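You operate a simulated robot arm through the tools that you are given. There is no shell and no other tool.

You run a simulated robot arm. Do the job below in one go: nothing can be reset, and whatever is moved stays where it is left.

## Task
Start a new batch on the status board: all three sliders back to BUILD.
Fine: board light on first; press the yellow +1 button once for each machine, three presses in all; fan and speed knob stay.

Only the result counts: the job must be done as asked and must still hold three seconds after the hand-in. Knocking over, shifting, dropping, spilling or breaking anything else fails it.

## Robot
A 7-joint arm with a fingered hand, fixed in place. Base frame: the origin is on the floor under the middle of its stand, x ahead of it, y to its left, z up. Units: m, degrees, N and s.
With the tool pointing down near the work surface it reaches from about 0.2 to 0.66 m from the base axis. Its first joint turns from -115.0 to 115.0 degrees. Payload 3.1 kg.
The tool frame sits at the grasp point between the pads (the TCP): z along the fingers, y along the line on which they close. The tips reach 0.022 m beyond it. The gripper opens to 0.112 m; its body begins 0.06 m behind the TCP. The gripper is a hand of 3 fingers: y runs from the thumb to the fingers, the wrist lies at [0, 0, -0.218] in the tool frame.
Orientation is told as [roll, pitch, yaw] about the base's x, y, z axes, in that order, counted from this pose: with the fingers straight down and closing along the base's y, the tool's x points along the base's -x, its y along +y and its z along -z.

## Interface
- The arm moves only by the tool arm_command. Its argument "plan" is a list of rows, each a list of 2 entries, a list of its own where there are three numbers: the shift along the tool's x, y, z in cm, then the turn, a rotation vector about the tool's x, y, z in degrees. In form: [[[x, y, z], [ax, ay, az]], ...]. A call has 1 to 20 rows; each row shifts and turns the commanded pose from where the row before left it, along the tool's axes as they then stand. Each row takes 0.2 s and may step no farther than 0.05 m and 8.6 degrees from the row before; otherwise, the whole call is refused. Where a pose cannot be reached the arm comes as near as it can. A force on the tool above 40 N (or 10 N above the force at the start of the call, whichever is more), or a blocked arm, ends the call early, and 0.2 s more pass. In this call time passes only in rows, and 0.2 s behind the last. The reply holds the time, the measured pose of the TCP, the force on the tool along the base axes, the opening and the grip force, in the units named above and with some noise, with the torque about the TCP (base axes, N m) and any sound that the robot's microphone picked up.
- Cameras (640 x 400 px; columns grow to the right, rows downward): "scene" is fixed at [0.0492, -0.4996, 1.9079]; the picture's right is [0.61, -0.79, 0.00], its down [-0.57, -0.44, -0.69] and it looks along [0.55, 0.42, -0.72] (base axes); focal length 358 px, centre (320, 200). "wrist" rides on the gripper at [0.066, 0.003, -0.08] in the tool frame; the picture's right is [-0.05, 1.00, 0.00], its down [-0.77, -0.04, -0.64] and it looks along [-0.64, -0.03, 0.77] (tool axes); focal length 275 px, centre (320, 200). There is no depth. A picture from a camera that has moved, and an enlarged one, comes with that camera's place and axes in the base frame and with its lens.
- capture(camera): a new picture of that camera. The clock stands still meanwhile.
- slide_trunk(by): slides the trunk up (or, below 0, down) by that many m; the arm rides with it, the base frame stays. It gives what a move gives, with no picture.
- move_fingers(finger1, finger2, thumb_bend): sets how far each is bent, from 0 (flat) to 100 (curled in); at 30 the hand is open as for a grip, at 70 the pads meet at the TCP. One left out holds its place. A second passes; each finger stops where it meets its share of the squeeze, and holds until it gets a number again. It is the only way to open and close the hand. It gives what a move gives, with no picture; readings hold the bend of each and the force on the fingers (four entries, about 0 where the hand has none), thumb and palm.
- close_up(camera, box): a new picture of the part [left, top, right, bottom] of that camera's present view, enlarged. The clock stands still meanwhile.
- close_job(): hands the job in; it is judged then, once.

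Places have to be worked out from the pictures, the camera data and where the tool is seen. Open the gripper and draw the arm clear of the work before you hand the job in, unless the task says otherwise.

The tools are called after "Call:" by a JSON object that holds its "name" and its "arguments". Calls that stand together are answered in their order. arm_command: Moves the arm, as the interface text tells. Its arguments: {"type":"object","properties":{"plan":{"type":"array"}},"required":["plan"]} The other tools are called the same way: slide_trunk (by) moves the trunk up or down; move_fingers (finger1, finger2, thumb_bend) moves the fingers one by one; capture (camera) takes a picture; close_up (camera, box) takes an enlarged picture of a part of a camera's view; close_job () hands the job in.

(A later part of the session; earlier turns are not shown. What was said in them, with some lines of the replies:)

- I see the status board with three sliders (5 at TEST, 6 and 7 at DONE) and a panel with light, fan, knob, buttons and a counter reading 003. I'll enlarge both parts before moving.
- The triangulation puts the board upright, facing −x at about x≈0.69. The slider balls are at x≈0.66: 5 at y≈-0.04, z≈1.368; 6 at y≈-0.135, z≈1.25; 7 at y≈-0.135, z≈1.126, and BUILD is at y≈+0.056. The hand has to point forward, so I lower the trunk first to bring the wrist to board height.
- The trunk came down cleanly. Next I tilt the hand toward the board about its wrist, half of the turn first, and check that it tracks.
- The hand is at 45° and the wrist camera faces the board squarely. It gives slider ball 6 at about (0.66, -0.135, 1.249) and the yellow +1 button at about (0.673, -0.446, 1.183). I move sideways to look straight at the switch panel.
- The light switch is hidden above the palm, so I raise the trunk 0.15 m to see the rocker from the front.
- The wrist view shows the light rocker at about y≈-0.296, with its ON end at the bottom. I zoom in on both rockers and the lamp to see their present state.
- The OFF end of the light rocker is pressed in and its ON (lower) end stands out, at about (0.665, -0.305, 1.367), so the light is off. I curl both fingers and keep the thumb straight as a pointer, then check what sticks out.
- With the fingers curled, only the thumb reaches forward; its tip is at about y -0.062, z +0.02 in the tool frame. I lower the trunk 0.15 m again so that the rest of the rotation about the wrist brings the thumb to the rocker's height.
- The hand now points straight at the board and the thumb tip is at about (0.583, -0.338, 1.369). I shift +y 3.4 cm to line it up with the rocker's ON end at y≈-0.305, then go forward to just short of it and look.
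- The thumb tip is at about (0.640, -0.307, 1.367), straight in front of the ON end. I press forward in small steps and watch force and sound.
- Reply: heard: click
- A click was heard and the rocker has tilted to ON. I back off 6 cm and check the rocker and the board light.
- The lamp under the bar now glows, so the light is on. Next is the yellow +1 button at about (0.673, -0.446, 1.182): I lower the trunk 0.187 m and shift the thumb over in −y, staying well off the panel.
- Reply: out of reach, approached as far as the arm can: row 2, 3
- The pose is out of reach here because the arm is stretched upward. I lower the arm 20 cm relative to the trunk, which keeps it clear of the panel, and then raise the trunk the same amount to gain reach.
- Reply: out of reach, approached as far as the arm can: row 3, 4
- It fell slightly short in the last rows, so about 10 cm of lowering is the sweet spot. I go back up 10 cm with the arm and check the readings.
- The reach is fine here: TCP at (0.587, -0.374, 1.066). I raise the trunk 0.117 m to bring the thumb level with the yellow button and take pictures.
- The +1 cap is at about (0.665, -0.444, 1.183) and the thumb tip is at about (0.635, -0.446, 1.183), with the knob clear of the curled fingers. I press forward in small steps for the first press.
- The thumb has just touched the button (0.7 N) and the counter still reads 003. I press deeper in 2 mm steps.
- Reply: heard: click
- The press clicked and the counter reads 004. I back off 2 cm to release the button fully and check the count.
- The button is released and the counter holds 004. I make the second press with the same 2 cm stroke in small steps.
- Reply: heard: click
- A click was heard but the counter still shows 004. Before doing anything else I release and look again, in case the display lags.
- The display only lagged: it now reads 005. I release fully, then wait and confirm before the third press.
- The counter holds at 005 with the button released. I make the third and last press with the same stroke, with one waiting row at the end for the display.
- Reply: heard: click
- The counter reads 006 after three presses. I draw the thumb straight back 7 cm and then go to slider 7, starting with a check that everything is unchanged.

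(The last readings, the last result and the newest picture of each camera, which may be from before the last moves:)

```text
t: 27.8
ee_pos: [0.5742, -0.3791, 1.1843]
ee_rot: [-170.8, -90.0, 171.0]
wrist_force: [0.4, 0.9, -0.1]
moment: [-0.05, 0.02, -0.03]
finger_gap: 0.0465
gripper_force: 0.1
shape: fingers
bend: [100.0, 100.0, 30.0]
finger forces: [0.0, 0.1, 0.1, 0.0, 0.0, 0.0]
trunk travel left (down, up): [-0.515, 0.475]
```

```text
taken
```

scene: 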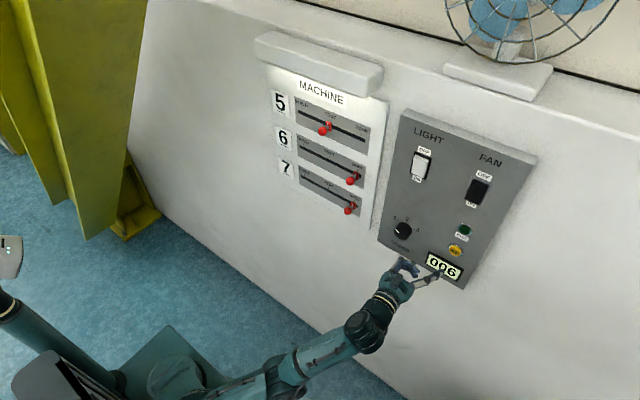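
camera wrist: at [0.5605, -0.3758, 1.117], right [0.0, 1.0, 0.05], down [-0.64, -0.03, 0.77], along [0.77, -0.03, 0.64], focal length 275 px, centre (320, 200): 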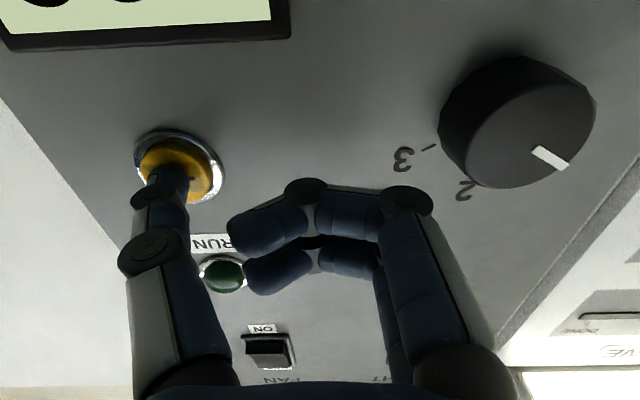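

The counter holds 006 and everything else looks unchanged. I slide the hand toward slider 7, lowering the trunk 5.8 cm to z≈1.126, with the thumb to end on the DONE (−y) side of ball 7.

Call:
{"name": "slide_trunk", "arguments": {"by": -0.058}}

Call:
{"name": "arm_command", "arguments": {"plan": [[[0, 4.6, 0], [0, 0, 0]], [[0, 4.6, 0], [0, 0, 0]], [[0, 4.6, 0], [0, 0, 0]], [[0, 4.6, 0], [0, 0, 0]], [[0, 4.6, 0], [0, 0, 0]], [[0, 4.6, 0], [0, 0, 0]]]}}

Call:
{"name": "capture", "arguments": {"camera": "wrist"}}

Call:
{"name": "close_up", "arguments": {"camera": "scene", "box": [270, 90, 430, 260]}}

```text
t: 28.8
ee_pos: [0.5749, -0.3789, 1.1261]
ee_rot: [-152.8, -90.0, 152.8]
wrist_force: [0.2, -0.1, 0.4]
moment: [0.02, -0.02, -0.04]
finger_gap: 0.0468
gripper_force: 0.0
shape: fingers
bend: [100.0, 100.0, 30.0]
finger forces: [0.0, 0.0, 0.1, 0.1, 0.1, 0.0]
trunk travel left (down, up): [-0.457, 0.533]
```

```text
t: 30.1
ee_pos: [0.6046, -0.1113, 1.1442]
ee_rot: [-157.9, -90.0, 157.9]
wrist_force: [-0.4, 0.1, 0.3]
moment: [0.01, 0.01, -0.01]
finger_gap: 0.0467
gripper_force: 0.1
shape: fingers
bend: [100.0, 100.0, 30.0]
finger forces: [0.0, 0.1, 0.1, 0.0, 0.1, 0.0]
out of reach, approached as far as the arm can: row 2, 3, 4, 5
trunk travel left (down, up): [-0.457, 0.533]
```

```text
taken
camera wrist: at [0.5251, -0.1063, 1.0785], right [0.0, 1.0, 0.05], down [-0.64, -0.04, 0.77], along [0.77, -0.03, 0.64], focal length 275 px, centre (320, 200)
```

wrist: 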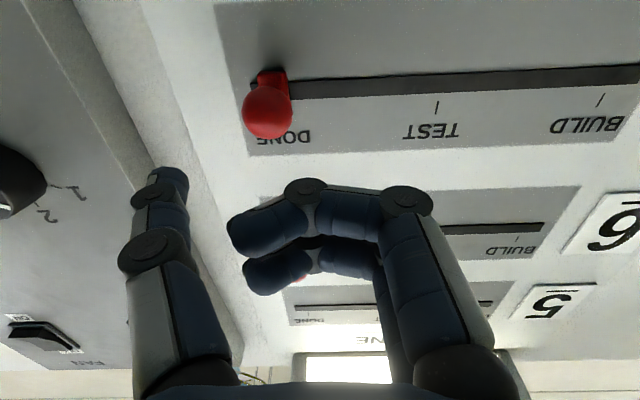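

```text
2.35 times, centred on (350, 175) of scene
camera zoom: at [0.0492, -0.4996, 1.9079], right [0.61, -0.79, 0.0], down [-0.57, -0.44, -0.69], along [0.55, 0.42, -0.72], focal length 843 px, centre (249, 259)
```

zoom: 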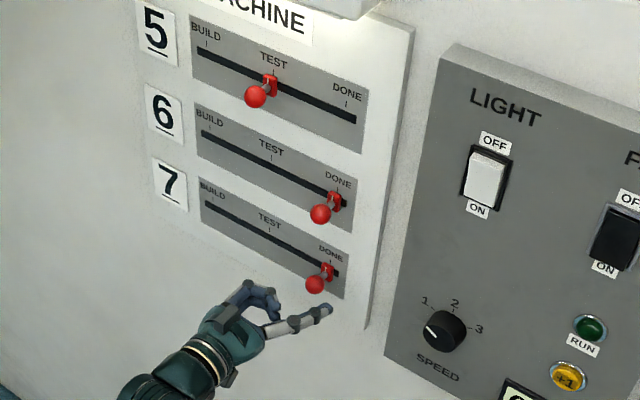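

The arm stopped slightly high and forward, at (0.605, -0.111, 1.144), because of its reach limits. The thumb tip is at y≈-0.178, safely on the −y side of ball 7, which is at about (0.66, -0.135, 1.128). I lower the trunk 1.6 cm and move forward so that the thumb passes beside the ball.

Call:
{"name": "slide_trunk", "arguments": {"by": -0.016}}

Call:
{"name": "arm_command", "arguments": {"plan": [[[0, 0, 2.0], [0, 0, 0]], [[0, 0, 1.8], [0, 0, 0]], [[0, 0, 0.8], [0, 0, 0]]]}}

Call:
{"name": "capture", "arguments": {"camera": "wrist"}}

Call:
{"name": "close_up", "arguments": {"camera": "scene", "box": [300, 150, 400, 250]}}

```text
t: 30.8
ee_pos: [0.6057, -0.1109, 1.1282]
ee_rot: [-166.2, -90.0, 166.2]
wrist_force: [0.3, -0.1, 0.7]
moment: [0.03, 0.01, -0.03]
finger_gap: 0.0463
gripper_force: 0.0
shape: fingers
bend: [100.0, 100.0, 30.0]
finger forces: [0.0, 0.1, 0.1, 0.1, 0.1, 0.0]
trunk travel left (down, up): [-0.441, 0.549]
```

```text
t: 31.6
ee_pos: [0.6519, -0.1123, 1.1291]
ee_rot: [-41.4, -90.0, 41.2]
wrist_force: [0.4, 0.6, -0.4]
moment: [0.02, 0.03, 0.0]
finger_gap: 0.0465
gripper_force: 0.1
shape: fingers
bend: [100.0, 100.0, 30.0]
finger forces: [0.0, 0.0, 0.0, 0.0, 0.0, 0.1]
trunk travel left (down, up): [-0.441, 0.549]
```

```text
taken
camera wrist: at [0.5716, -0.1079, 1.0632], right [0.0, 1.0, 0.05], down [-0.64, -0.04, 0.77], along [0.77, -0.03, 0.63], focal length 275 px, centre (320, 200)
```

wrist: 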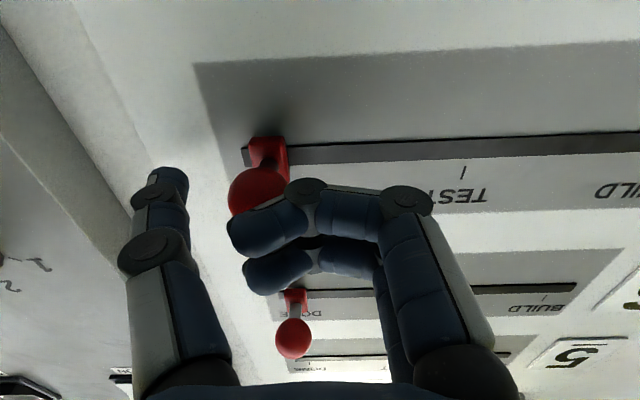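

```text
4.00 times, centred on (350, 200) of scene
camera zoom: at [0.0492, -0.4996, 1.9079], right [0.61, -0.79, 0.0], down [-0.57, -0.44, -0.69], along [0.55, 0.42, -0.72], focal length 1433 px, centre (200, 200)
```

zoom: 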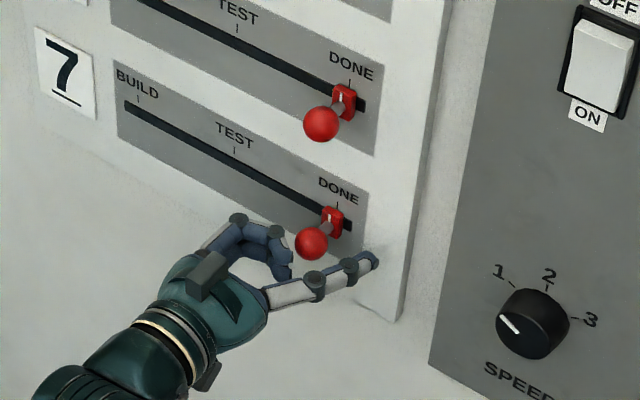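

The thumb tip is at about (0.674, -0.18, 1.13), just on the −y side of ball 7 with a gap of about 2.5 cm, and the curled fingers are clear of the ball. I push toward +y and check the contact after a few centimetres.

Call:
{"name": "arm_command", "arguments": {"plan": [[[0, 1.2, 0], [0, 0, 0]], [[0, 1.2, 0], [0, 0, 0]], [[0, 1.0, 0], [0, 0, 0]], [[0, 1.0, 0], [0, 0, 0]]]}}

Call:
{"name": "capture", "arguments": {"camera": "wrist"}}

Call:
{"name": "close_up", "arguments": {"camera": "scene", "box": [270, 130, 390, 250]}}

```text
t: 32.6
ee_pos: [0.6527, -0.0657, 1.1283]
ee_rot: [107.8, -89.9, -107.6]
wrist_force: [-0.4, -1.0, 0.3]
moment: [-0.03, 0.03, -0.04]
finger_gap: 0.047
gripper_force: 0.6
shape: fingers
bend: [100.0, 100.0, 29.0]
finger forces: [0.1, 0.0, 0.1, 0.0, 1.1, 0.1]
trunk travel left (down, up): [-0.441, 0.549]
```

```text
taken
camera wrist: at [0.5719, -0.0631, 1.0624], right [0.0, 1.0, 0.05], down [-0.64, -0.04, 0.77], along [0.77, -0.03, 0.64], focal length 275 px, centre (320, 200)
```

wrist: 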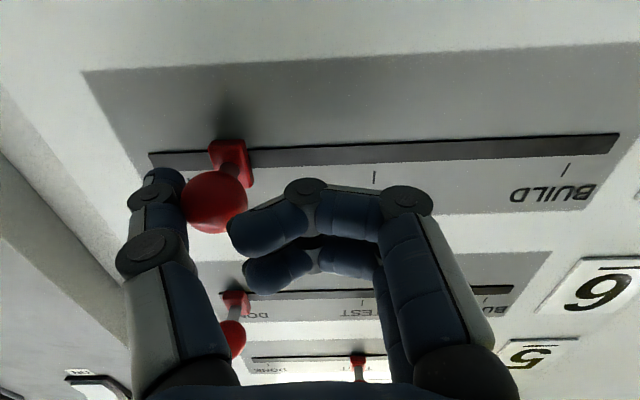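

```text
3.33 times, centred on (330, 190) of scene
camera zoom: at [0.0492, -0.4996, 1.9079], right [0.61, -0.79, 0.0], down [-0.57, -0.44, -0.69], along [0.55, 0.42, -0.72], focal length 1194 px, centre (287, 233)
```

zoom: 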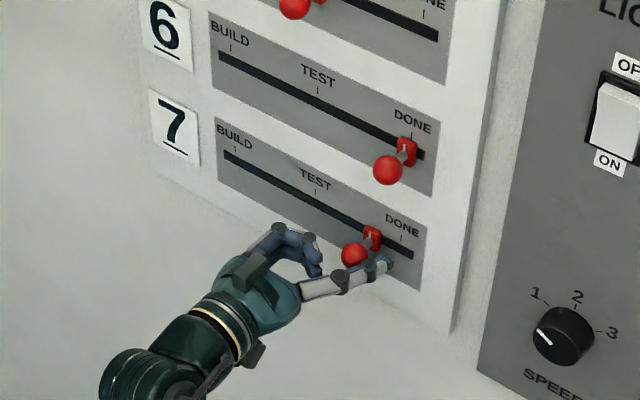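

The thumb pushes ball 7 along with only about 1 N. The ball is at y≈-0.112, which is 0.046 to the −y side of the TCP. I push 14 cm further in 2 cm rows, then fine-tune onto the BUILD mark.

Call:
{"name": "arm_command", "arguments": {"plan": [[[0, 2.0, 0], [0, 0, 0]], [[0, 2.0, 0], [0, 0, 0]], [[0, 2.0, 0], [0, 0, 0]], [[0, 2.0, 0], [0, 0, 0]], [[0, 2.0, 0], [0, 0, 0]], [[0, 2.0, 0], [0, 0, 0]], [[0, 2.0, 0], [0, 0, 0]]]}}

Call:
{"name": "capture", "arguments": {"camera": "wrist"}}

Call:
{"name": "close_up", "arguments": {"camera": "scene", "box": [260, 130, 380, 250]}}

```text
t: 34.2
ee_pos: [0.6525, 0.0728, 1.1277]
ee_rot: [-127.0, -90.0, 127.1]
wrist_force: [-1.1, -0.9, 0.4]
moment: [0.02, 0.0, -0.06]
finger_gap: 0.0469
gripper_force: 1.0
shape: fingers
bend: [100.0, 100.0, 29.0]
finger forces: [0.0, 0.0, 0.0, 0.1, 1.0, 0.0]
trunk travel left (down, up): [-0.441, 0.549]
```

```text
taken
camera wrist: at [0.5719, 0.0768, 1.0614], right [0.0, 1.0, 0.05], down [-0.64, -0.04, 0.77], along [0.77, -0.03, 0.64], focal length 275 px, centre (320, 200)
```

wrist: 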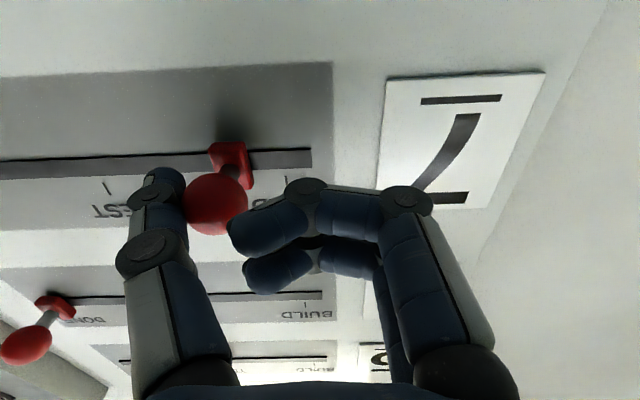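

```text
3.33 times, centred on (320, 190) of scene
camera zoom: at [0.0492, -0.4996, 1.9079], right [0.61, -0.79, 0.0], down [-0.57, -0.44, -0.69], along [0.55, 0.42, -0.72], focal length 1194 px, centre (320, 233)
```

zoom: 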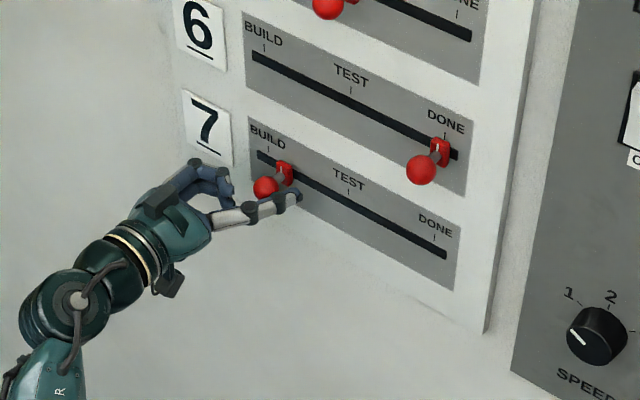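

Slider 7's carriage is about 2.4 cm short of BUILD. I push 2.0 cm more and then compare closely with the tick.

Call:
{"name": "arm_command", "arguments": {"plan": [[[0, 1.0, 0], [0, 0, 0]], [[0, 1.0, 0], [0, 0, 0]]]}}

Call:
{"name": "close_up", "arguments": {"camera": "scene", "box": [270, 140, 330, 200]}}

Call:
{"name": "close_up", "arguments": {"camera": "wrist", "box": [130, 80, 370, 260]}}

Call:
{"name": "close_up", "arguments": {"camera": "scene", "box": [330, 150, 390, 210]}}

```text
t: 34.8
ee_pos: [0.6511, 0.0936, 1.1278]
ee_rot: [-69.7, -89.9, 69.5]
wrist_force: [0.8, -0.6, 0.2]
moment: [-0.01, 0.01, 0.01]
finger_gap: 0.0465
gripper_force: 0.1
shape: fingers
bend: [100.0, 100.0, 30.0]
finger forces: [0.0, 0.0, 0.1, 0.0, 0.1, 0.0]
trunk travel left (down, up): [-0.441, 0.549]
```

```text
6.67 times, centred on (300, 170) of scene
camera zoom: at [0.0492, -0.4996, 1.9079], right [0.61, -0.79, 0.0], down [-0.57, -0.44, -0.69], along [0.55, 0.42, -0.72], focal length 2389 px, centre (453, 400)
```

zoom: 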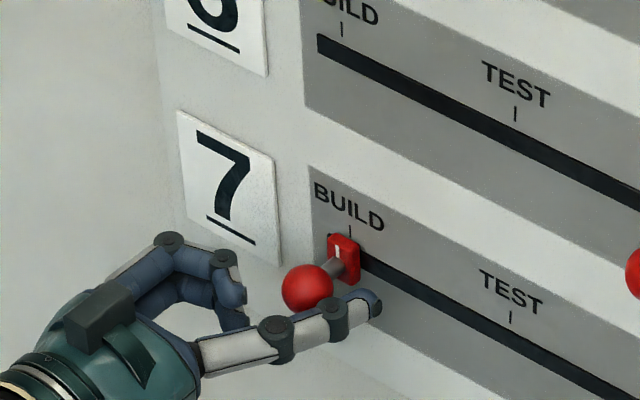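

```text
2.22 times, centred on (250, 170) of wrist
camera zoom: at [0.5709, 0.0976, 1.0619], right [0.0, 1.0, 0.05], down [-0.64, -0.04, 0.77], along [0.77, -0.03, 0.64], focal length 612 px, centre (476, 267)
```

zoom: 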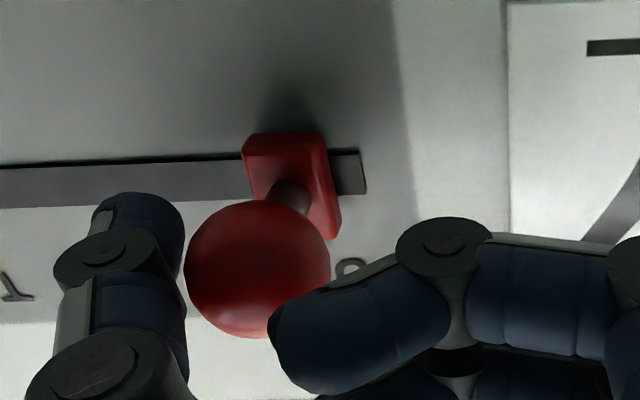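

```text
6.67 times, centred on (360, 180) of scene
camera zoom: at [0.0492, -0.4996, 1.9079], right [0.61, -0.79, 0.0], down [-0.57, -0.44, -0.69], along [0.55, 0.42, -0.72], focal length 2389 px, centre (53, 333)
```

zoom: 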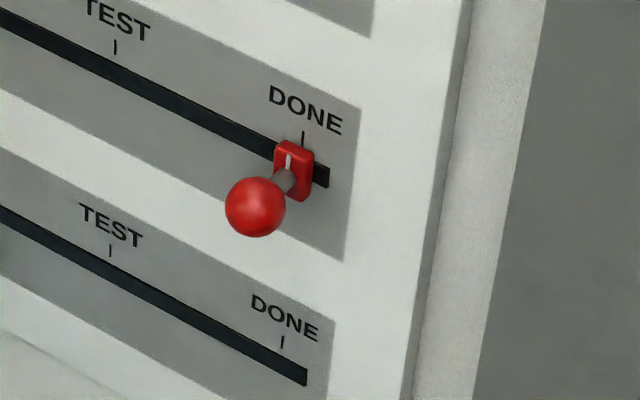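

Slider 7 has snapped into BUILD: its white mark sits at the same offset from the tick as slider 6's does at DONE, and the thumb force is zero. I back the thumb off 3 mm sideways, retract 4 cm, and raise toward slider 6 using both trunk and arm.

Call:
{"name": "arm_command", "arguments": {"plan": [[[0, -0.3, -0.5], [0, 0, 0]], [[0, 0, -1.5], [0, 0, 0]], [[0, 0, -2.0], [0, 0, 0]]]}}

Call:
{"name": "slide_trunk", "arguments": {"by": 0.07}}

Call:
{"name": "arm_command", "arguments": {"plan": [[[-2.6, 0, 0], [0, 0, 0]], [[-2.6, 0, 0], [0, 0, 0]]]}}

Call:
{"name": "close_up", "arguments": {"camera": "scene", "box": [260, 80, 400, 220]}}

```text
t: 35.6
ee_pos: [0.6097, 0.0895, 1.128]
ee_rot: [127.3, -89.9, -127.3]
wrist_force: [-0.7, -0.2, -0.3]
moment: [-0.01, 0.0, 0.01]
finger_gap: 0.0465
gripper_force: 0.1
shape: fingers
bend: [100.0, 100.0, 30.0]
finger forces: [0.0, 0.0, 0.1, 0.1, 0.0, 0.1]
trunk travel left (down, up): [-0.441, 0.549]
```

```text
t: 36.7
ee_pos: [0.611, 0.0891, 1.1976]
ee_rot: [-42.9, -90.0, 42.8]
wrist_force: [0.3, 0.1, -0.7]
moment: [0.01, -0.01, 0.01]
finger_gap: 0.0464
gripper_force: 0.1
shape: fingers
bend: [100.0, 100.0, 30.0]
finger forces: [0.0, 0.0, 0.0, 0.0, 0.0, 0.0]
trunk travel left (down, up): [-0.511, 0.479]
```

```text
t: 37.3
ee_pos: [0.6112, 0.0887, 1.2498]
ee_rot: [-76.2, -90.0, 76.2]
wrist_force: [0.3, -0.1, -0.2]
moment: [-0.01, 0.02, -0.02]
finger_gap: 0.0463
gripper_force: 0.0
shape: fingers
bend: [100.0, 100.0, 30.0]
finger forces: [0.0, 0.0, 0.0, 0.1, 0.0, 0.1]
trunk travel left (down, up): [-0.511, 0.479]
```

```text
2.86 times, centred on (330, 150) of scene
camera zoom: at [0.0492, -0.4996, 1.9079], right [0.61, -0.79, 0.0], down [-0.57, -0.44, -0.69], along [0.55, 0.42, -0.72], focal length 1024 px, centre (291, 343)
```

zoom: 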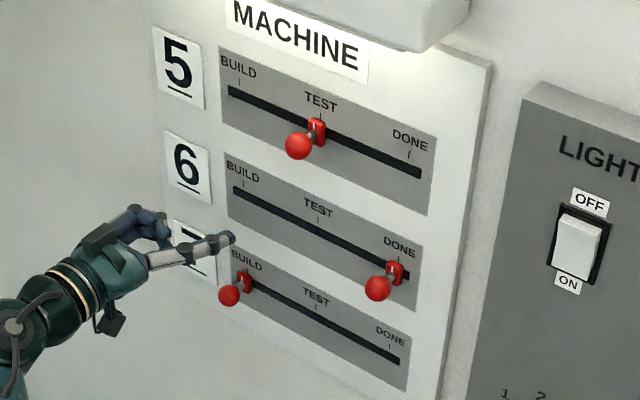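

Slider 7 stands at BUILD. I move toward −y in front of row 6 in two parts, to make sure the arm does not drift forward from its reach limit.

Call:
{"name": "arm_command", "arguments": {"plan": [[[0, -4.0, 0], [0, 0, 0]], [[0, -4.0, 0], [0, 0, 0]]]}}

```text
t: 37.9
ee_pos: [0.6125, 0.0075, 1.2488]
ee_rot: [154.8, -90.0, -154.8]
wrist_force: [-0.1, 0.0, -0.3]
moment: [0.04, -0.01, -0.02]
finger_gap: 0.0465
gripper_force: 0.0
shape: fingers
bend: [100.0, 100.0, 30.0]
finger forces: [0.1, 0.0, 0.0, 0.0, 0.0, 0.0]
trunk travel left (down, up): [-0.511, 0.479]
```

It tracks well even at y≈0, where the wrist is closest to the base. I continue 12 cm toward −y so the thumb passes in front of ball 6 with about 1.5 cm of clearance.

Call:
{"name": "arm_command", "arguments": {"plan": [[[0, -4.0, 0], [0, 0, 0]], [[0, -4.0, 0], [0, 0, 0]], [[0, -4.0, 0], [0, 0, 0]]]}}

Call:
{"name": "capture", "arguments": {"camera": "wrist"}}

Call:
{"name": "close_up", "arguments": {"camera": "scene", "box": [300, 110, 420, 230]}}

```text
t: 38.7
ee_pos: [0.6117, -0.1128, 1.2492]
ee_rot: [140.6, -89.9, -140.8]
wrist_force: [0.5, -0.1, 0.0]
moment: [0.02, -0.03, 0.02]
finger_gap: 0.0465
gripper_force: 0.0
shape: fingers
bend: [100.0, 100.0, 30.0]
finger forces: [0.1, 0.0, 0.0, 0.1, 0.0, 0.1]
trunk travel left (down, up): [-0.511, 0.479]
```

```text
taken
camera wrist: at [0.5317, -0.1086, 1.183], right [0.0, 1.0, 0.05], down [-0.64, -0.04, 0.77], along [0.77, -0.03, 0.64], focal length 275 px, centre (320, 200)
```

wrist: 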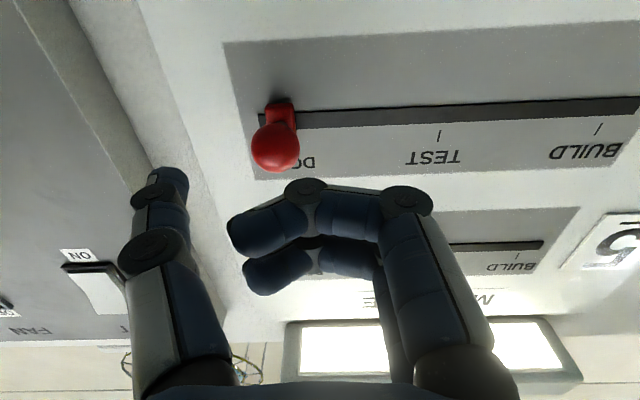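

```text
3.33 times, centred on (360, 170) of scene
camera zoom: at [0.0492, -0.4996, 1.9079], right [0.61, -0.79, 0.0], down [-0.57, -0.44, -0.69], along [0.55, 0.42, -0.72], focal length 1194 px, centre (187, 300)
```

zoom: 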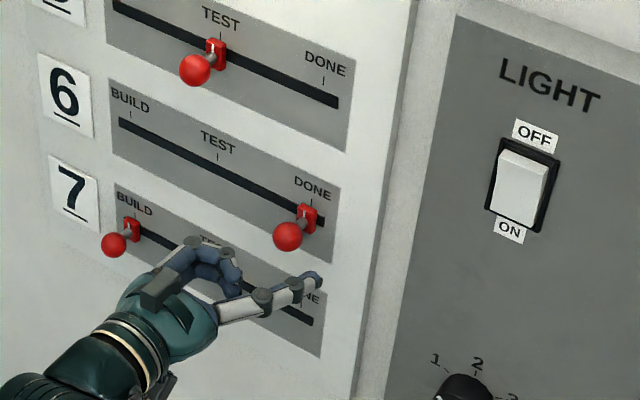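

Thumb tip at y≈-0.18, level with ball 6 and on its −y side. I move forward 4 cm and then push 4 cm toward +y, reading the contact.

Call:
{"name": "arm_command", "arguments": {"plan": [[[0, 0, 2.0], [0, 0, 0]], [[0, 0, 2.0], [0, 0, 0]]]}}

Call:
{"name": "close_up", "arguments": {"camera": "scene", "box": [300, 110, 420, 230]}}

Call:
{"name": "capture", "arguments": {"camera": "wrist"}}

```text
t: 39.3
ee_pos: [0.6523, -0.1085, 1.2486]
ee_rot: [9.4, -90.0, -9.4]
wrist_force: [0.6, -0.1, -0.7]
moment: [-0.02, -0.01, 0.01]
finger_gap: 0.0465
gripper_force: 0.0
shape: fingers
bend: [100.0, 100.0, 30.0]
finger forces: [0.1, 0.1, 0.0, 0.0, 0.0, 0.1]
trunk travel left (down, up): [-0.511, 0.479]
```

```text
3.33 times, centred on (360, 170) of scene
camera zoom: at [0.0492, -0.4996, 1.9079], right [0.61, -0.79, 0.0], down [-0.57, -0.44, -0.69], along [0.55, 0.42, -0.72], focal length 1194 px, centre (187, 300)
```

zoom: 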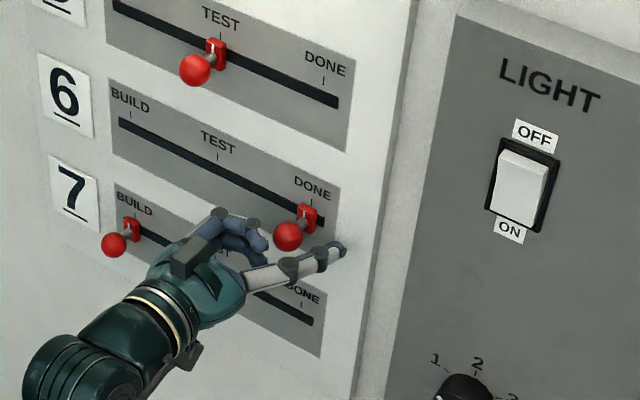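

```text
taken
camera wrist: at [0.572, -0.105, 1.1825], right [0.0, 1.0, 0.05], down [-0.64, -0.04, 0.77], along [0.77, -0.03, 0.63], focal length 275 px, centre (320, 200)
```

wrist: 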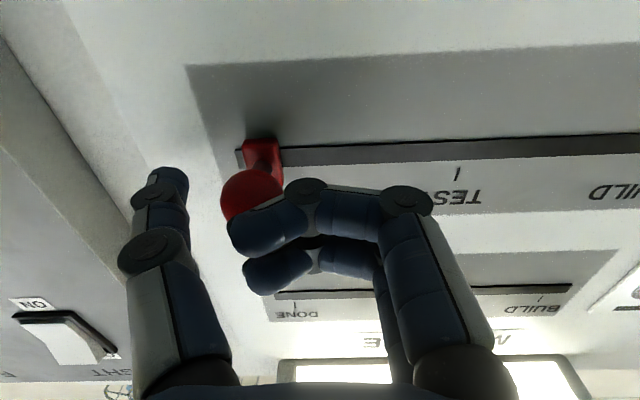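

The geometry is the same as for slider 7. I push 18 cm toward +y in 1.8 cm rows, then check before the last 2 cm.

Call:
{"name": "arm_command", "arguments": {"plan": [[[0, 1.8, 0], [0, 0, 0]], [[0, 1.8, 0], [0, 0, 0]], [[0, 1.8, 0], [0, 0, 0]], [[0, 1.8, 0], [0, 0, 0]], [[0, 1.8, 0], [0, 0, 0]], [[0, 1.8, 0], [0, 0, 0]], [[0, 1.8, 0], [0, 0, 0]], [[0, 1.8, 0], [0, 0, 0]], [[0, 1.8, 0], [0, 0, 0]], [[0, 1.8, 0], [0, 0, 0]]]}}

Call:
{"name": "close_up", "arguments": {"camera": "scene", "box": [260, 100, 380, 220]}}

Call:
{"name": "capture", "arguments": {"camera": "wrist"}}

```text
t: 41.5
ee_pos: [0.6507, 0.0695, 1.25]
ee_rot: [-123.0, -90.0, 123.2]
wrist_force: [-0.6, -0.2, -0.3]
moment: [0.01, -0.01, -0.07]
finger_gap: 0.047
gripper_force: 0.8
shape: fingers
bend: [100.0, 100.0, 29.0]
finger forces: [0.1, 0.0, 0.0, 0.0, 1.1, 0.0]
trunk travel left (down, up): [-0.511, 0.479]
```

```text
3.33 times, centred on (320, 160) of scene
camera zoom: at [0.0492, -0.4996, 1.9079], right [0.61, -0.79, 0.0], down [-0.57, -0.44, -0.69], along [0.55, 0.42, -0.72], focal length 1194 px, centre (320, 333)
```

zoom: 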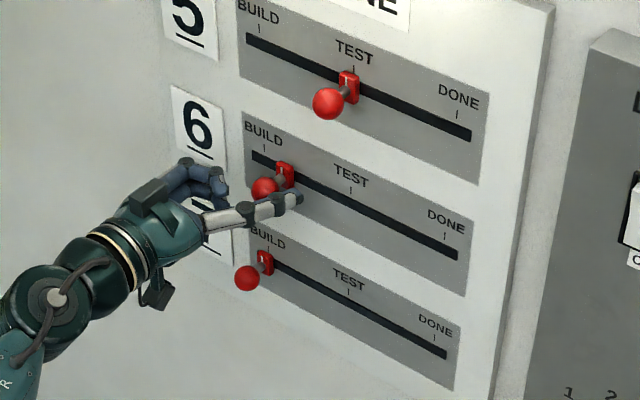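

```text
taken
camera wrist: at [0.5705, 0.0734, 1.1833], right [0.0, 1.0, 0.05], down [-0.64, -0.04, 0.77], along [0.77, -0.03, 0.64], focal length 275 px, centre (320, 200)
```

wrist: 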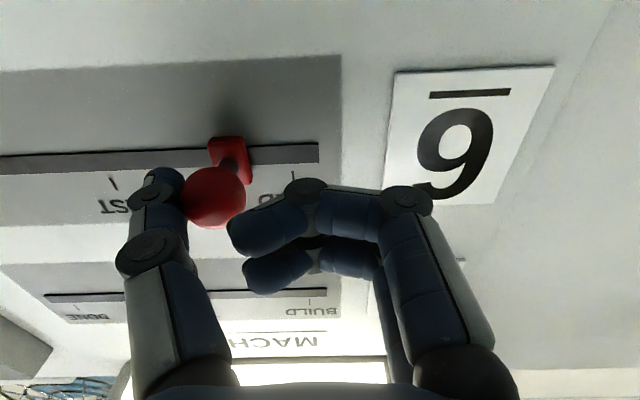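

Slider 6 is moving well and is about 2.4 cm short of BUILD. I push the last 2.3 cm in small steps.

Call:
{"name": "arm_command", "arguments": {"plan": [[[0, 1.0, 0], [0, 0, 0]], [[0, 0.8, 0], [0, 0, 0]], [[0, 0.5, 0], [0, 0, 0]]]}}

Call:
{"name": "close_up", "arguments": {"camera": "scene", "box": [270, 120, 330, 180]}}

Call:
{"name": "capture", "arguments": {"camera": "wrist"}}

```text
t: 42.3
ee_pos: [0.6504, 0.0944, 1.2493]
ee_rot: [-42.0, -90.1, 42.2]
wrist_force: [0.0, -0.1, 0.6]
moment: [0.01, -0.02, -0.02]
finger_gap: 0.0467
gripper_force: 0.0
shape: fingers
bend: [100.0, 100.0, 30.0]
finger forces: [0.1, 0.0, 0.0, 0.0, 0.0, 0.1]
trunk travel left (down, up): [-0.511, 0.479]
```

```text
6.67 times, centred on (300, 150) of scene
camera zoom: at [0.0492, -0.4996, 1.9079], right [0.61, -0.79, 0.0], down [-0.57, -0.44, -0.69], along [0.55, 0.42, -0.72], focal length 2389 px, centre (453, 533)
```

zoom: 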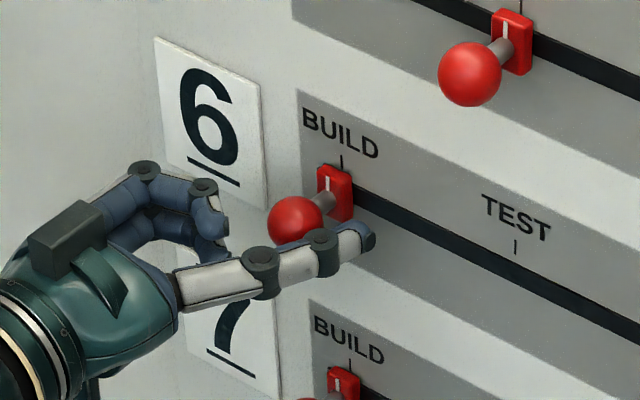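

```text
taken
camera wrist: at [0.5704, 0.0975, 1.183], right [0.0, 1.0, 0.05], down [-0.64, -0.04, 0.77], along [0.77, -0.03, 0.63], focal length 275 px, centre (320, 200)
```

wrist: 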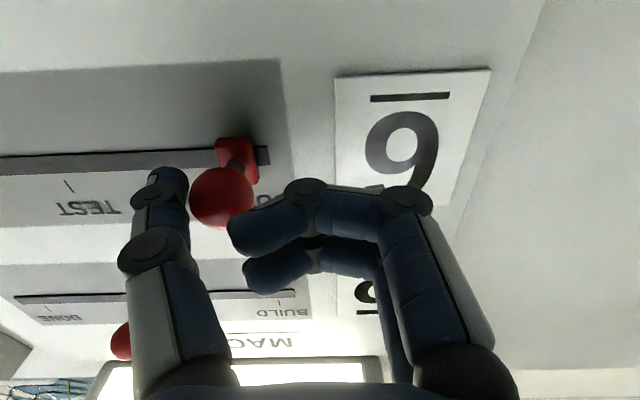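

Slider 6 has snapped into BUILD as well (mark-to-tick offset matches, thumb force 0). I retract 4 cm, raise the trunk 0.119 m to row 5, and then move to the −y side of ball 5 at y≈-0.04.

Call:
{"name": "arm_command", "arguments": {"plan": [[[0, -0.3, -0.5], [0, 0, 0]], [[0, 0, -1.5], [0, 0, 0]], [[0, 0, -2.0], [0, 0, 0]]]}}

Call:
{"name": "slide_trunk", "arguments": {"by": 0.119}}

Call:
{"name": "arm_command", "arguments": {"plan": [[[0, -3.6, 0], [0, 0, 0]], [[0, -3.6, 0], [0, 0, 0]], [[0, -3.6, 0], [0, 0, 0]]]}}

Call:
{"name": "close_up", "arguments": {"camera": "scene", "box": [260, 80, 400, 220]}}

Call:
{"name": "capture", "arguments": {"camera": "wrist"}}

```text
t: 43.1
ee_pos: [0.6089, 0.0905, 1.2486]
ee_rot: [-95.3, -89.9, 95.2]
wrist_force: [0.5, -0.4, 0.2]
moment: [-0.02, -0.01, 0.01]
finger_gap: 0.0465
gripper_force: 0.1
shape: fingers
bend: [100.0, 100.0, 30.0]
finger forces: [0.1, 0.1, 0.1, 0.0, 0.0, 0.0]
trunk travel left (down, up): [-0.511, 0.479]
```

```text
t: 44.5
ee_pos: [0.6108, 0.0905, 1.368]
ee_rot: [-64.6, -90.0, 64.5]
wrist_force: [-0.2, 0.0, 0.9]
moment: [0.0, -0.03, 0.01]
finger_gap: 0.0466
gripper_force: 0.1
shape: fingers
bend: [100.0, 100.0, 30.0]
finger forces: [0.0, 0.0, 0.0, 0.0, 0.0, 0.0]
trunk travel left (down, up): [-0.63, 0.36]
```

```text
t: 45.4
ee_pos: [0.612, -0.0199, 1.3664]
ee_rot: [101.3, -89.9, -101.4]
wrist_force: [0.2, 0.5, 0.1]
moment: [0.02, 0.01, -0.01]
finger_gap: 0.0464
gripper_force: 0.0
shape: fingers
bend: [100.0, 100.0, 30.0]
finger forces: [0.1, 0.0, 0.0, 0.0, 0.0, 0.0]
trunk travel left (down, up): [-0.63, 0.36]
```

```text
2.86 times, centred on (330, 150) of scene
camera zoom: at [0.0492, -0.4996, 1.9079], right [0.61, -0.79, 0.0], down [-0.57, -0.44, -0.69], along [0.55, 0.42, -0.72], focal length 1024 px, centre (291, 343)
```

zoom: 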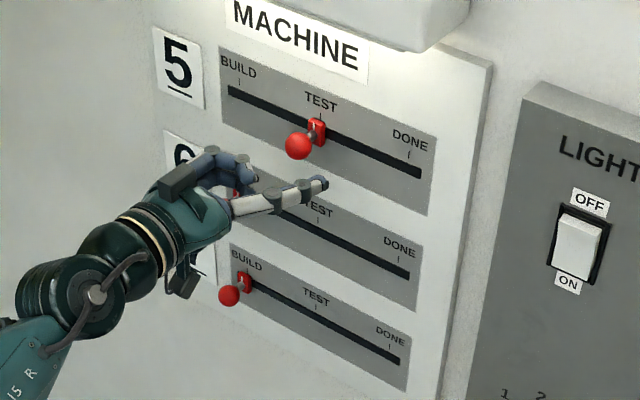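

```text
taken
camera wrist: at [0.5313, -0.0163, 1.3009], right [0.0, 1.0, 0.05], down [-0.64, -0.04, 0.77], along [0.77, -0.03, 0.64], focal length 275 px, centre (320, 200)
```

wrist: 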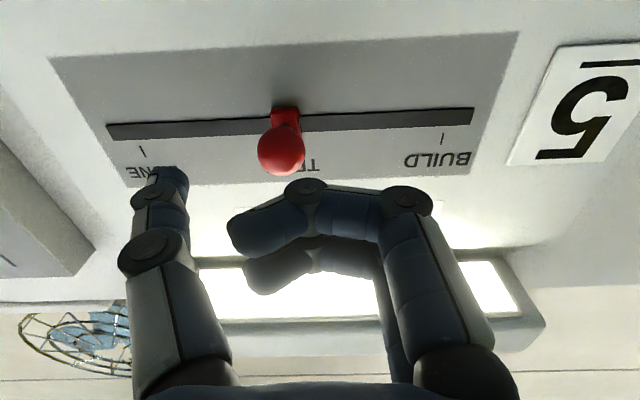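

Thumb tip is at y≈-0.087, about 2.5 cm to the −y side of ball 5 and level with it. I go forward 4 cm and then push 9 cm toward +y.

Call:
{"name": "arm_command", "arguments": {"plan": [[[0, 0, 2.0], [0, 0, 0]], [[0, 0, 2.0], [0, 0, 0]]]}}

Call:
{"name": "capture", "arguments": {"camera": "wrist"}}

Call:
{"name": "close_up", "arguments": {"camera": "scene", "box": [280, 80, 380, 180]}}

```text
t: 46.0
ee_pos: [0.652, -0.0177, 1.3675]
ee_rot: [-102.4, -89.9, 102.3]
wrist_force: [0.1, 0.1, 0.9]
moment: [-0.03, 0.01, -0.02]
finger_gap: 0.0464
gripper_force: 0.0
shape: fingers
bend: [100.0, 100.0, 30.0]
finger forces: [0.0, 0.0, 0.1, 0.1, 0.1, 0.0]
trunk travel left (down, up): [-0.63, 0.36]
```

```text
taken
camera wrist: at [0.5713, -0.0135, 1.3007], right [0.0, 1.0, 0.05], down [-0.64, -0.03, 0.77], along [0.77, -0.03, 0.64], focal length 275 px, centre (320, 200)
```

wrist: 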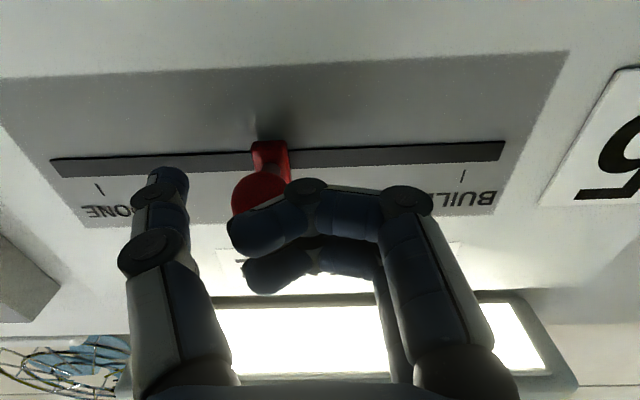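

```text
4.00 times, centred on (330, 130) of scene
camera zoom: at [0.0492, -0.4996, 1.9079], right [0.61, -0.79, 0.0], down [-0.57, -0.44, -0.69], along [0.55, 0.42, -0.72], focal length 1433 px, centre (280, 480)
```

zoom: 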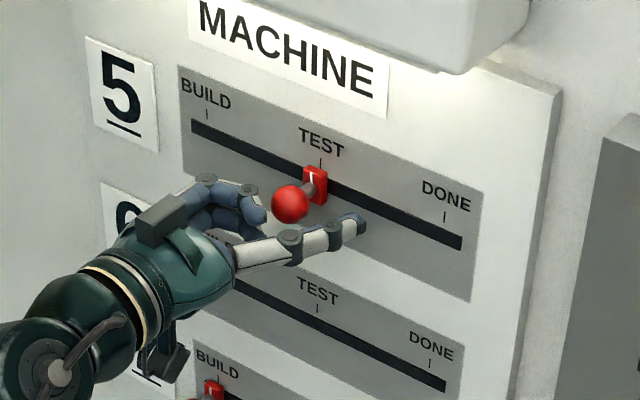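

The thumb is beside ball 5 and touching nothing yet. I push 9 cm toward +y, then check before the last part.

Call:
{"name": "arm_command", "arguments": {"plan": [[[0, 1.5, 0], [0, 0, 0]], [[0, 1.5, 0], [0, 0, 0]], [[0, 1.5, 0], [0, 0, 0]], [[0, 1.5, 0], [0, 0, 0]], [[0, 1.5, 0], [0, 0, 0]], [[0, 1.5, 0], [0, 0, 0]]]}}

Call:
{"name": "capture", "arguments": {"camera": "wrist"}}

Call:
{"name": "close_up", "arguments": {"camera": "scene", "box": [260, 80, 360, 180]}}

```text
t: 47.4
ee_pos: [0.6509, 0.073, 1.3677]
ee_rot: [-62.2, -90.0, 62.1]
wrist_force: [-0.5, -0.8, 0.0]
moment: [0.05, 0.02, -0.03]
finger_gap: 0.0471
gripper_force: 0.3
shape: fingers
bend: [100.0, 100.0, 29.0]
finger forces: [0.0, 0.0, 0.0, 0.1, 1.0, 0.1]
trunk travel left (down, up): [-0.63, 0.36]
```

```text
taken
camera wrist: at [0.5712, 0.0768, 1.3016], right [0.0, 1.0, 0.05], down [-0.64, -0.04, 0.77], along [0.77, -0.03, 0.64], focal length 275 px, centre (320, 200)
```

wrist: 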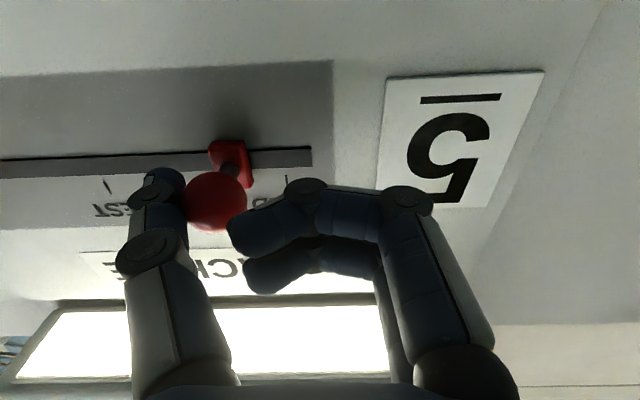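

```text
4.00 times, centred on (310, 130) of scene
camera zoom: at [0.0492, -0.4996, 1.9079], right [0.61, -0.79, 0.0], down [-0.57, -0.44, -0.69], along [0.55, 0.42, -0.72], focal length 1433 px, centre (360, 480)
```

zoom: 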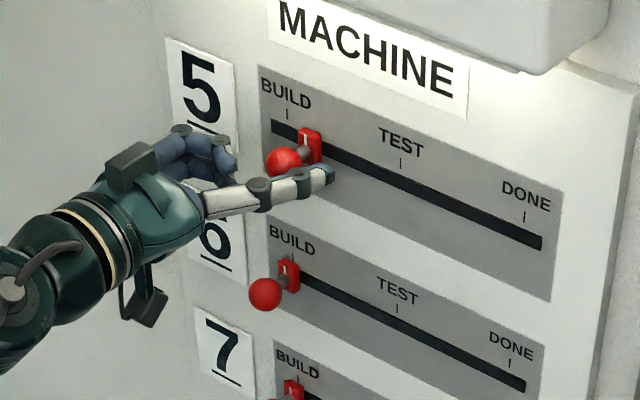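

Slider 5 has about 2 cm left to BUILD. I push the last 2.1 cm in small steps, the same stroke that seated the other two.

Call:
{"name": "arm_command", "arguments": {"plan": [[[0, 0.8, 0], [0, 0, 0]], [[0, 0.8, 0], [0, 0, 0]], [[0, 0.5, 0], [0, 0, 0]]]}}

Call:
{"name": "close_up", "arguments": {"camera": "scene", "box": [270, 80, 330, 140]}}

Call:
{"name": "capture", "arguments": {"camera": "wrist"}}

```text
t: 48.1
ee_pos: [0.6502, 0.0947, 1.3683]
ee_rot: [-143.4, -89.9, 143.5]
wrist_force: [0.6, 0.3, 0.1]
moment: [0.03, -0.03, -0.03]
finger_gap: 0.0466
gripper_force: 0.0
shape: fingers
bend: [100.0, 100.0, 30.0]
finger forces: [0.0, 0.1, 0.1, 0.0, 0.0, 0.1]
trunk travel left (down, up): [-0.63, 0.36]
```

```text
6.67 times, centred on (300, 110) of scene
camera zoom: at [0.0492, -0.4996, 1.9079], right [0.61, -0.79, 0.0], down [-0.57, -0.44, -0.69], along [0.55, 0.42, -0.72], focal length 2389 px, centre (453, 800)
```

zoom: 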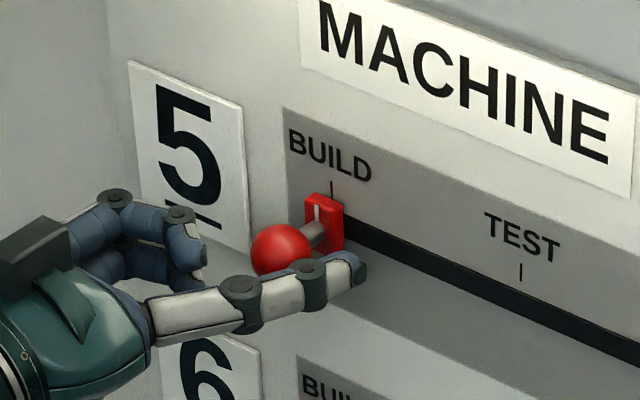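

```text
taken
camera wrist: at [0.5705, 0.0984, 1.3019], right [0.0, 1.0, 0.05], down [-0.64, -0.04, 0.77], along [0.77, -0.03, 0.64], focal length 275 px, centre (320, 200)
```

wrist: 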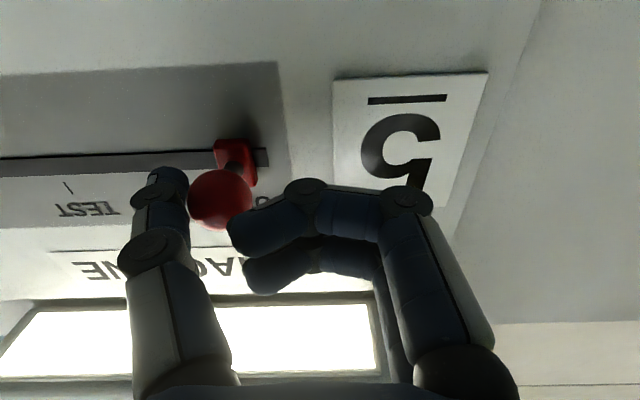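

Slider 5 is seated at BUILD (mark in line with the tick, thumb force 0). I back the thumb off sideways 3 mm and retract straight from the board.

Call:
{"name": "arm_command", "arguments": {"plan": [[[0, -0.3, -0.5], [0, 0, 0]], [[0, 0, -1.5], [0, 0, 0]], [[0, 0, -2.0], [0, 0, 0]], [[0, 0, -2.0], [0, 0, 0]]]}}

Call:
{"name": "close_up", "arguments": {"camera": "scene", "box": [250, 70, 400, 220]}}

```text
t: 49.1
ee_pos: [0.5896, 0.0893, 1.3668]
ee_rot: [-160.0, -89.8, 160.0]
wrist_force: [-1.0, -0.3, 0.2]
moment: [0.02, -0.04, -0.02]
finger_gap: 0.0467
gripper_force: 0.0
shape: fingers
bend: [100.0, 100.0, 30.0]
finger forces: [0.0, 0.0, 0.0, 0.1, 0.0, 0.0]
trunk travel left (down, up): [-0.63, 0.36]
```

```text
2.67 times, centred on (325, 145) of scene
camera zoom: at [0.0492, -0.4996, 1.9079], right [0.61, -0.79, 0.0], down [-0.57, -0.44, -0.69], along [0.55, 0.42, -0.72], focal length 955 px, centre (307, 347)
```

zoom: 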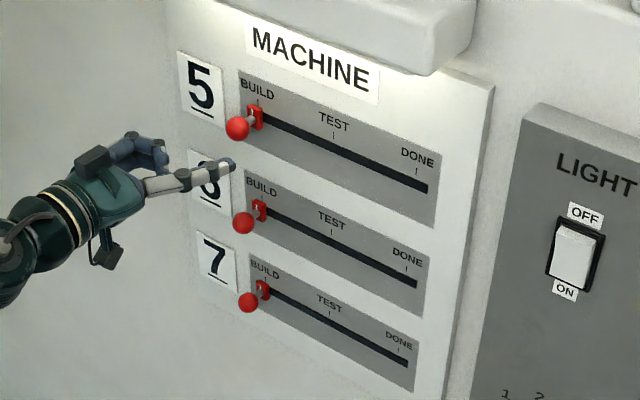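

All three sliders stand at BUILD. I now fold the hand down and back about the wrist, away from the board, then open the fingers there.

Call:
{"name": "arm_command", "arguments": {"plan": [[[3.2, 0, -0.24], [0, 8.5, 0]], [[3.2, 0, -0.24], [0, 8.5, 0]], [[3.2, 0, -0.24], [0, 8.5, 0]], [[3.2, 0, -0.24], [0, 8.5, 0]], [[3.2, 0, -0.24], [0, 8.5, 0]], [[3.2, 0, -0.24], [0, 8.5, 0]], [[3.2, 0, -0.24], [0, 8.5, 0]], [[3.2, 0, -0.24], [0, 8.5, 0]]]}}

Call:
{"name": "move_fingers", "arguments": {"finger1": 30, "finger2": 30, "thumb_bend": 30}}

Call:
{"name": "capture", "arguments": {"camera": "scene"}}

Call:
{"name": "capture", "arguments": {"camera": "wrist"}}

Call:
{"name": "close_up", "arguments": {"camera": "scene", "box": [370, 100, 550, 300]}}

Call:
{"name": "close_up", "arguments": {"camera": "scene", "box": [250, 70, 400, 220]}}

```text
t: 51.0
ee_pos: [0.4566, 0.09, 1.1655]
ee_rot: [0.0, -21.9, 0.1]
wrist_force: [0.1, 0.4, -0.2]
moment: [-0.01, 0.02, 0.01]
finger_gap: 0.0467
gripper_force: 0.1
shape: fingers
bend: [100.0, 100.0, 30.0]
finger forces: [0.0, 0.0, 0.1, 0.0, 0.0, 0.1]
trunk travel left (down, up): [-0.63, 0.36]
```

```text
t: 52.0
ee_pos: [0.4566, 0.0889, 1.1678]
ee_rot: [0.0, -22.0, 0.0]
wrist_force: [0.2, 0.5, 1.1]
moment: [-0.03, 0.01, -0.04]
finger_gap: 0.1117
gripper_force: 0.1
shape: fingers
bend: [30.0, 30.0, 30.0]
finger forces: [0.0, 0.0, 0.0, 0.1, 0.1, 0.0]
trunk travel left (down, up): [-0.63, 0.36]
```

```text
taken
```

scene: 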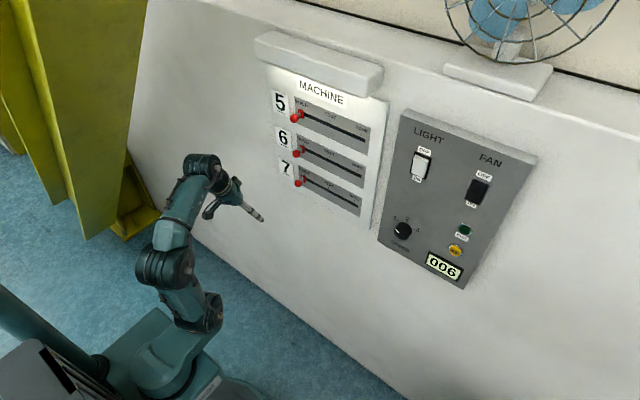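

```text
taken
camera wrist: at [0.3654, 0.0938, 1.2179], right [0.04, 1.0, 0.02], down [0.48, -0.04, 0.88], along [0.88, -0.03, -0.48], focal length 275 px, centre (320, 200)
```

wrist: 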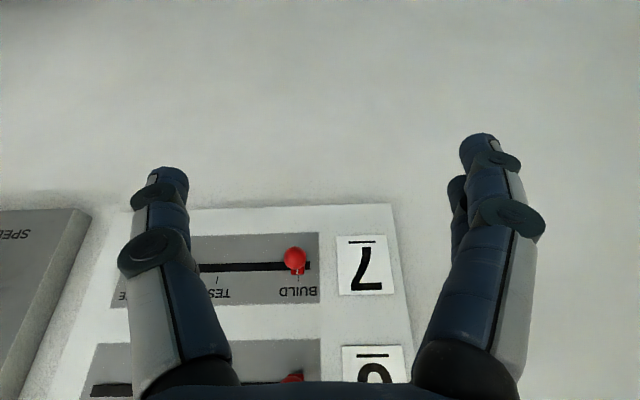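

```text
2.00 times, centred on (460, 200) of scene
camera zoom: at [0.0492, -0.4996, 1.9079], right [0.61, -0.79, 0.0], down [-0.57, -0.44, -0.69], along [0.55, 0.42, -0.72], focal length 717 px, centre (40, 200)
```

zoom: 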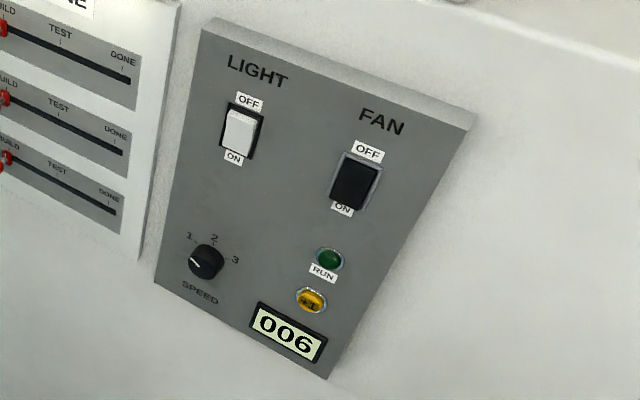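

```text
2.67 times, centred on (325, 145) of scene
camera zoom: at [0.0492, -0.4996, 1.9079], right [0.61, -0.79, 0.0], down [-0.57, -0.44, -0.69], along [0.55, 0.42, -0.72], focal length 955 px, centre (307, 347)
```

zoom: 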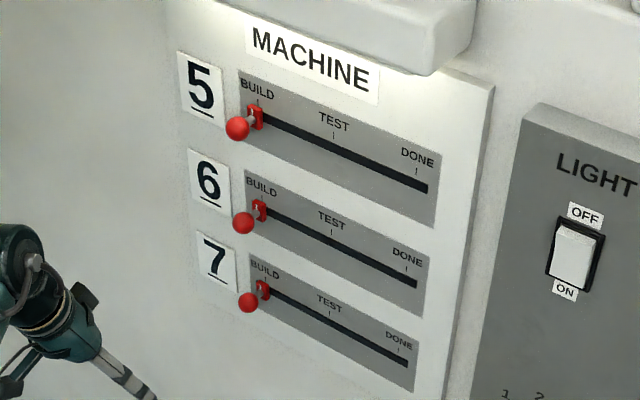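

The final pictures show the light on, all three sliders at BUILD and the counter at 006 after three presses. The fan switch and speed knob are unchanged, and the hand is open and clear of the board, so I hand the job in.

Call:
{"name": "close_job", "arguments": {}}

```text
The job is handed in.
```

The new batch is set on the status board, and I've handed the job in; no verdict has come back yet. The final pictures, taken just before hand-in, show:

- **Light:** I switched the board light on before anything else, and the lamp is lit.
- **+1 button:** I pressed it three times. Each press clicked, and the counter went from 003 to 006.
- **Sliders:** 5, 6 and 7 are all at BUILD, lined up with their marks.
- **Fan and speed knob:** I didn't touch either, and both look the same as at the start.

The arm is clear of the board with the hand open.
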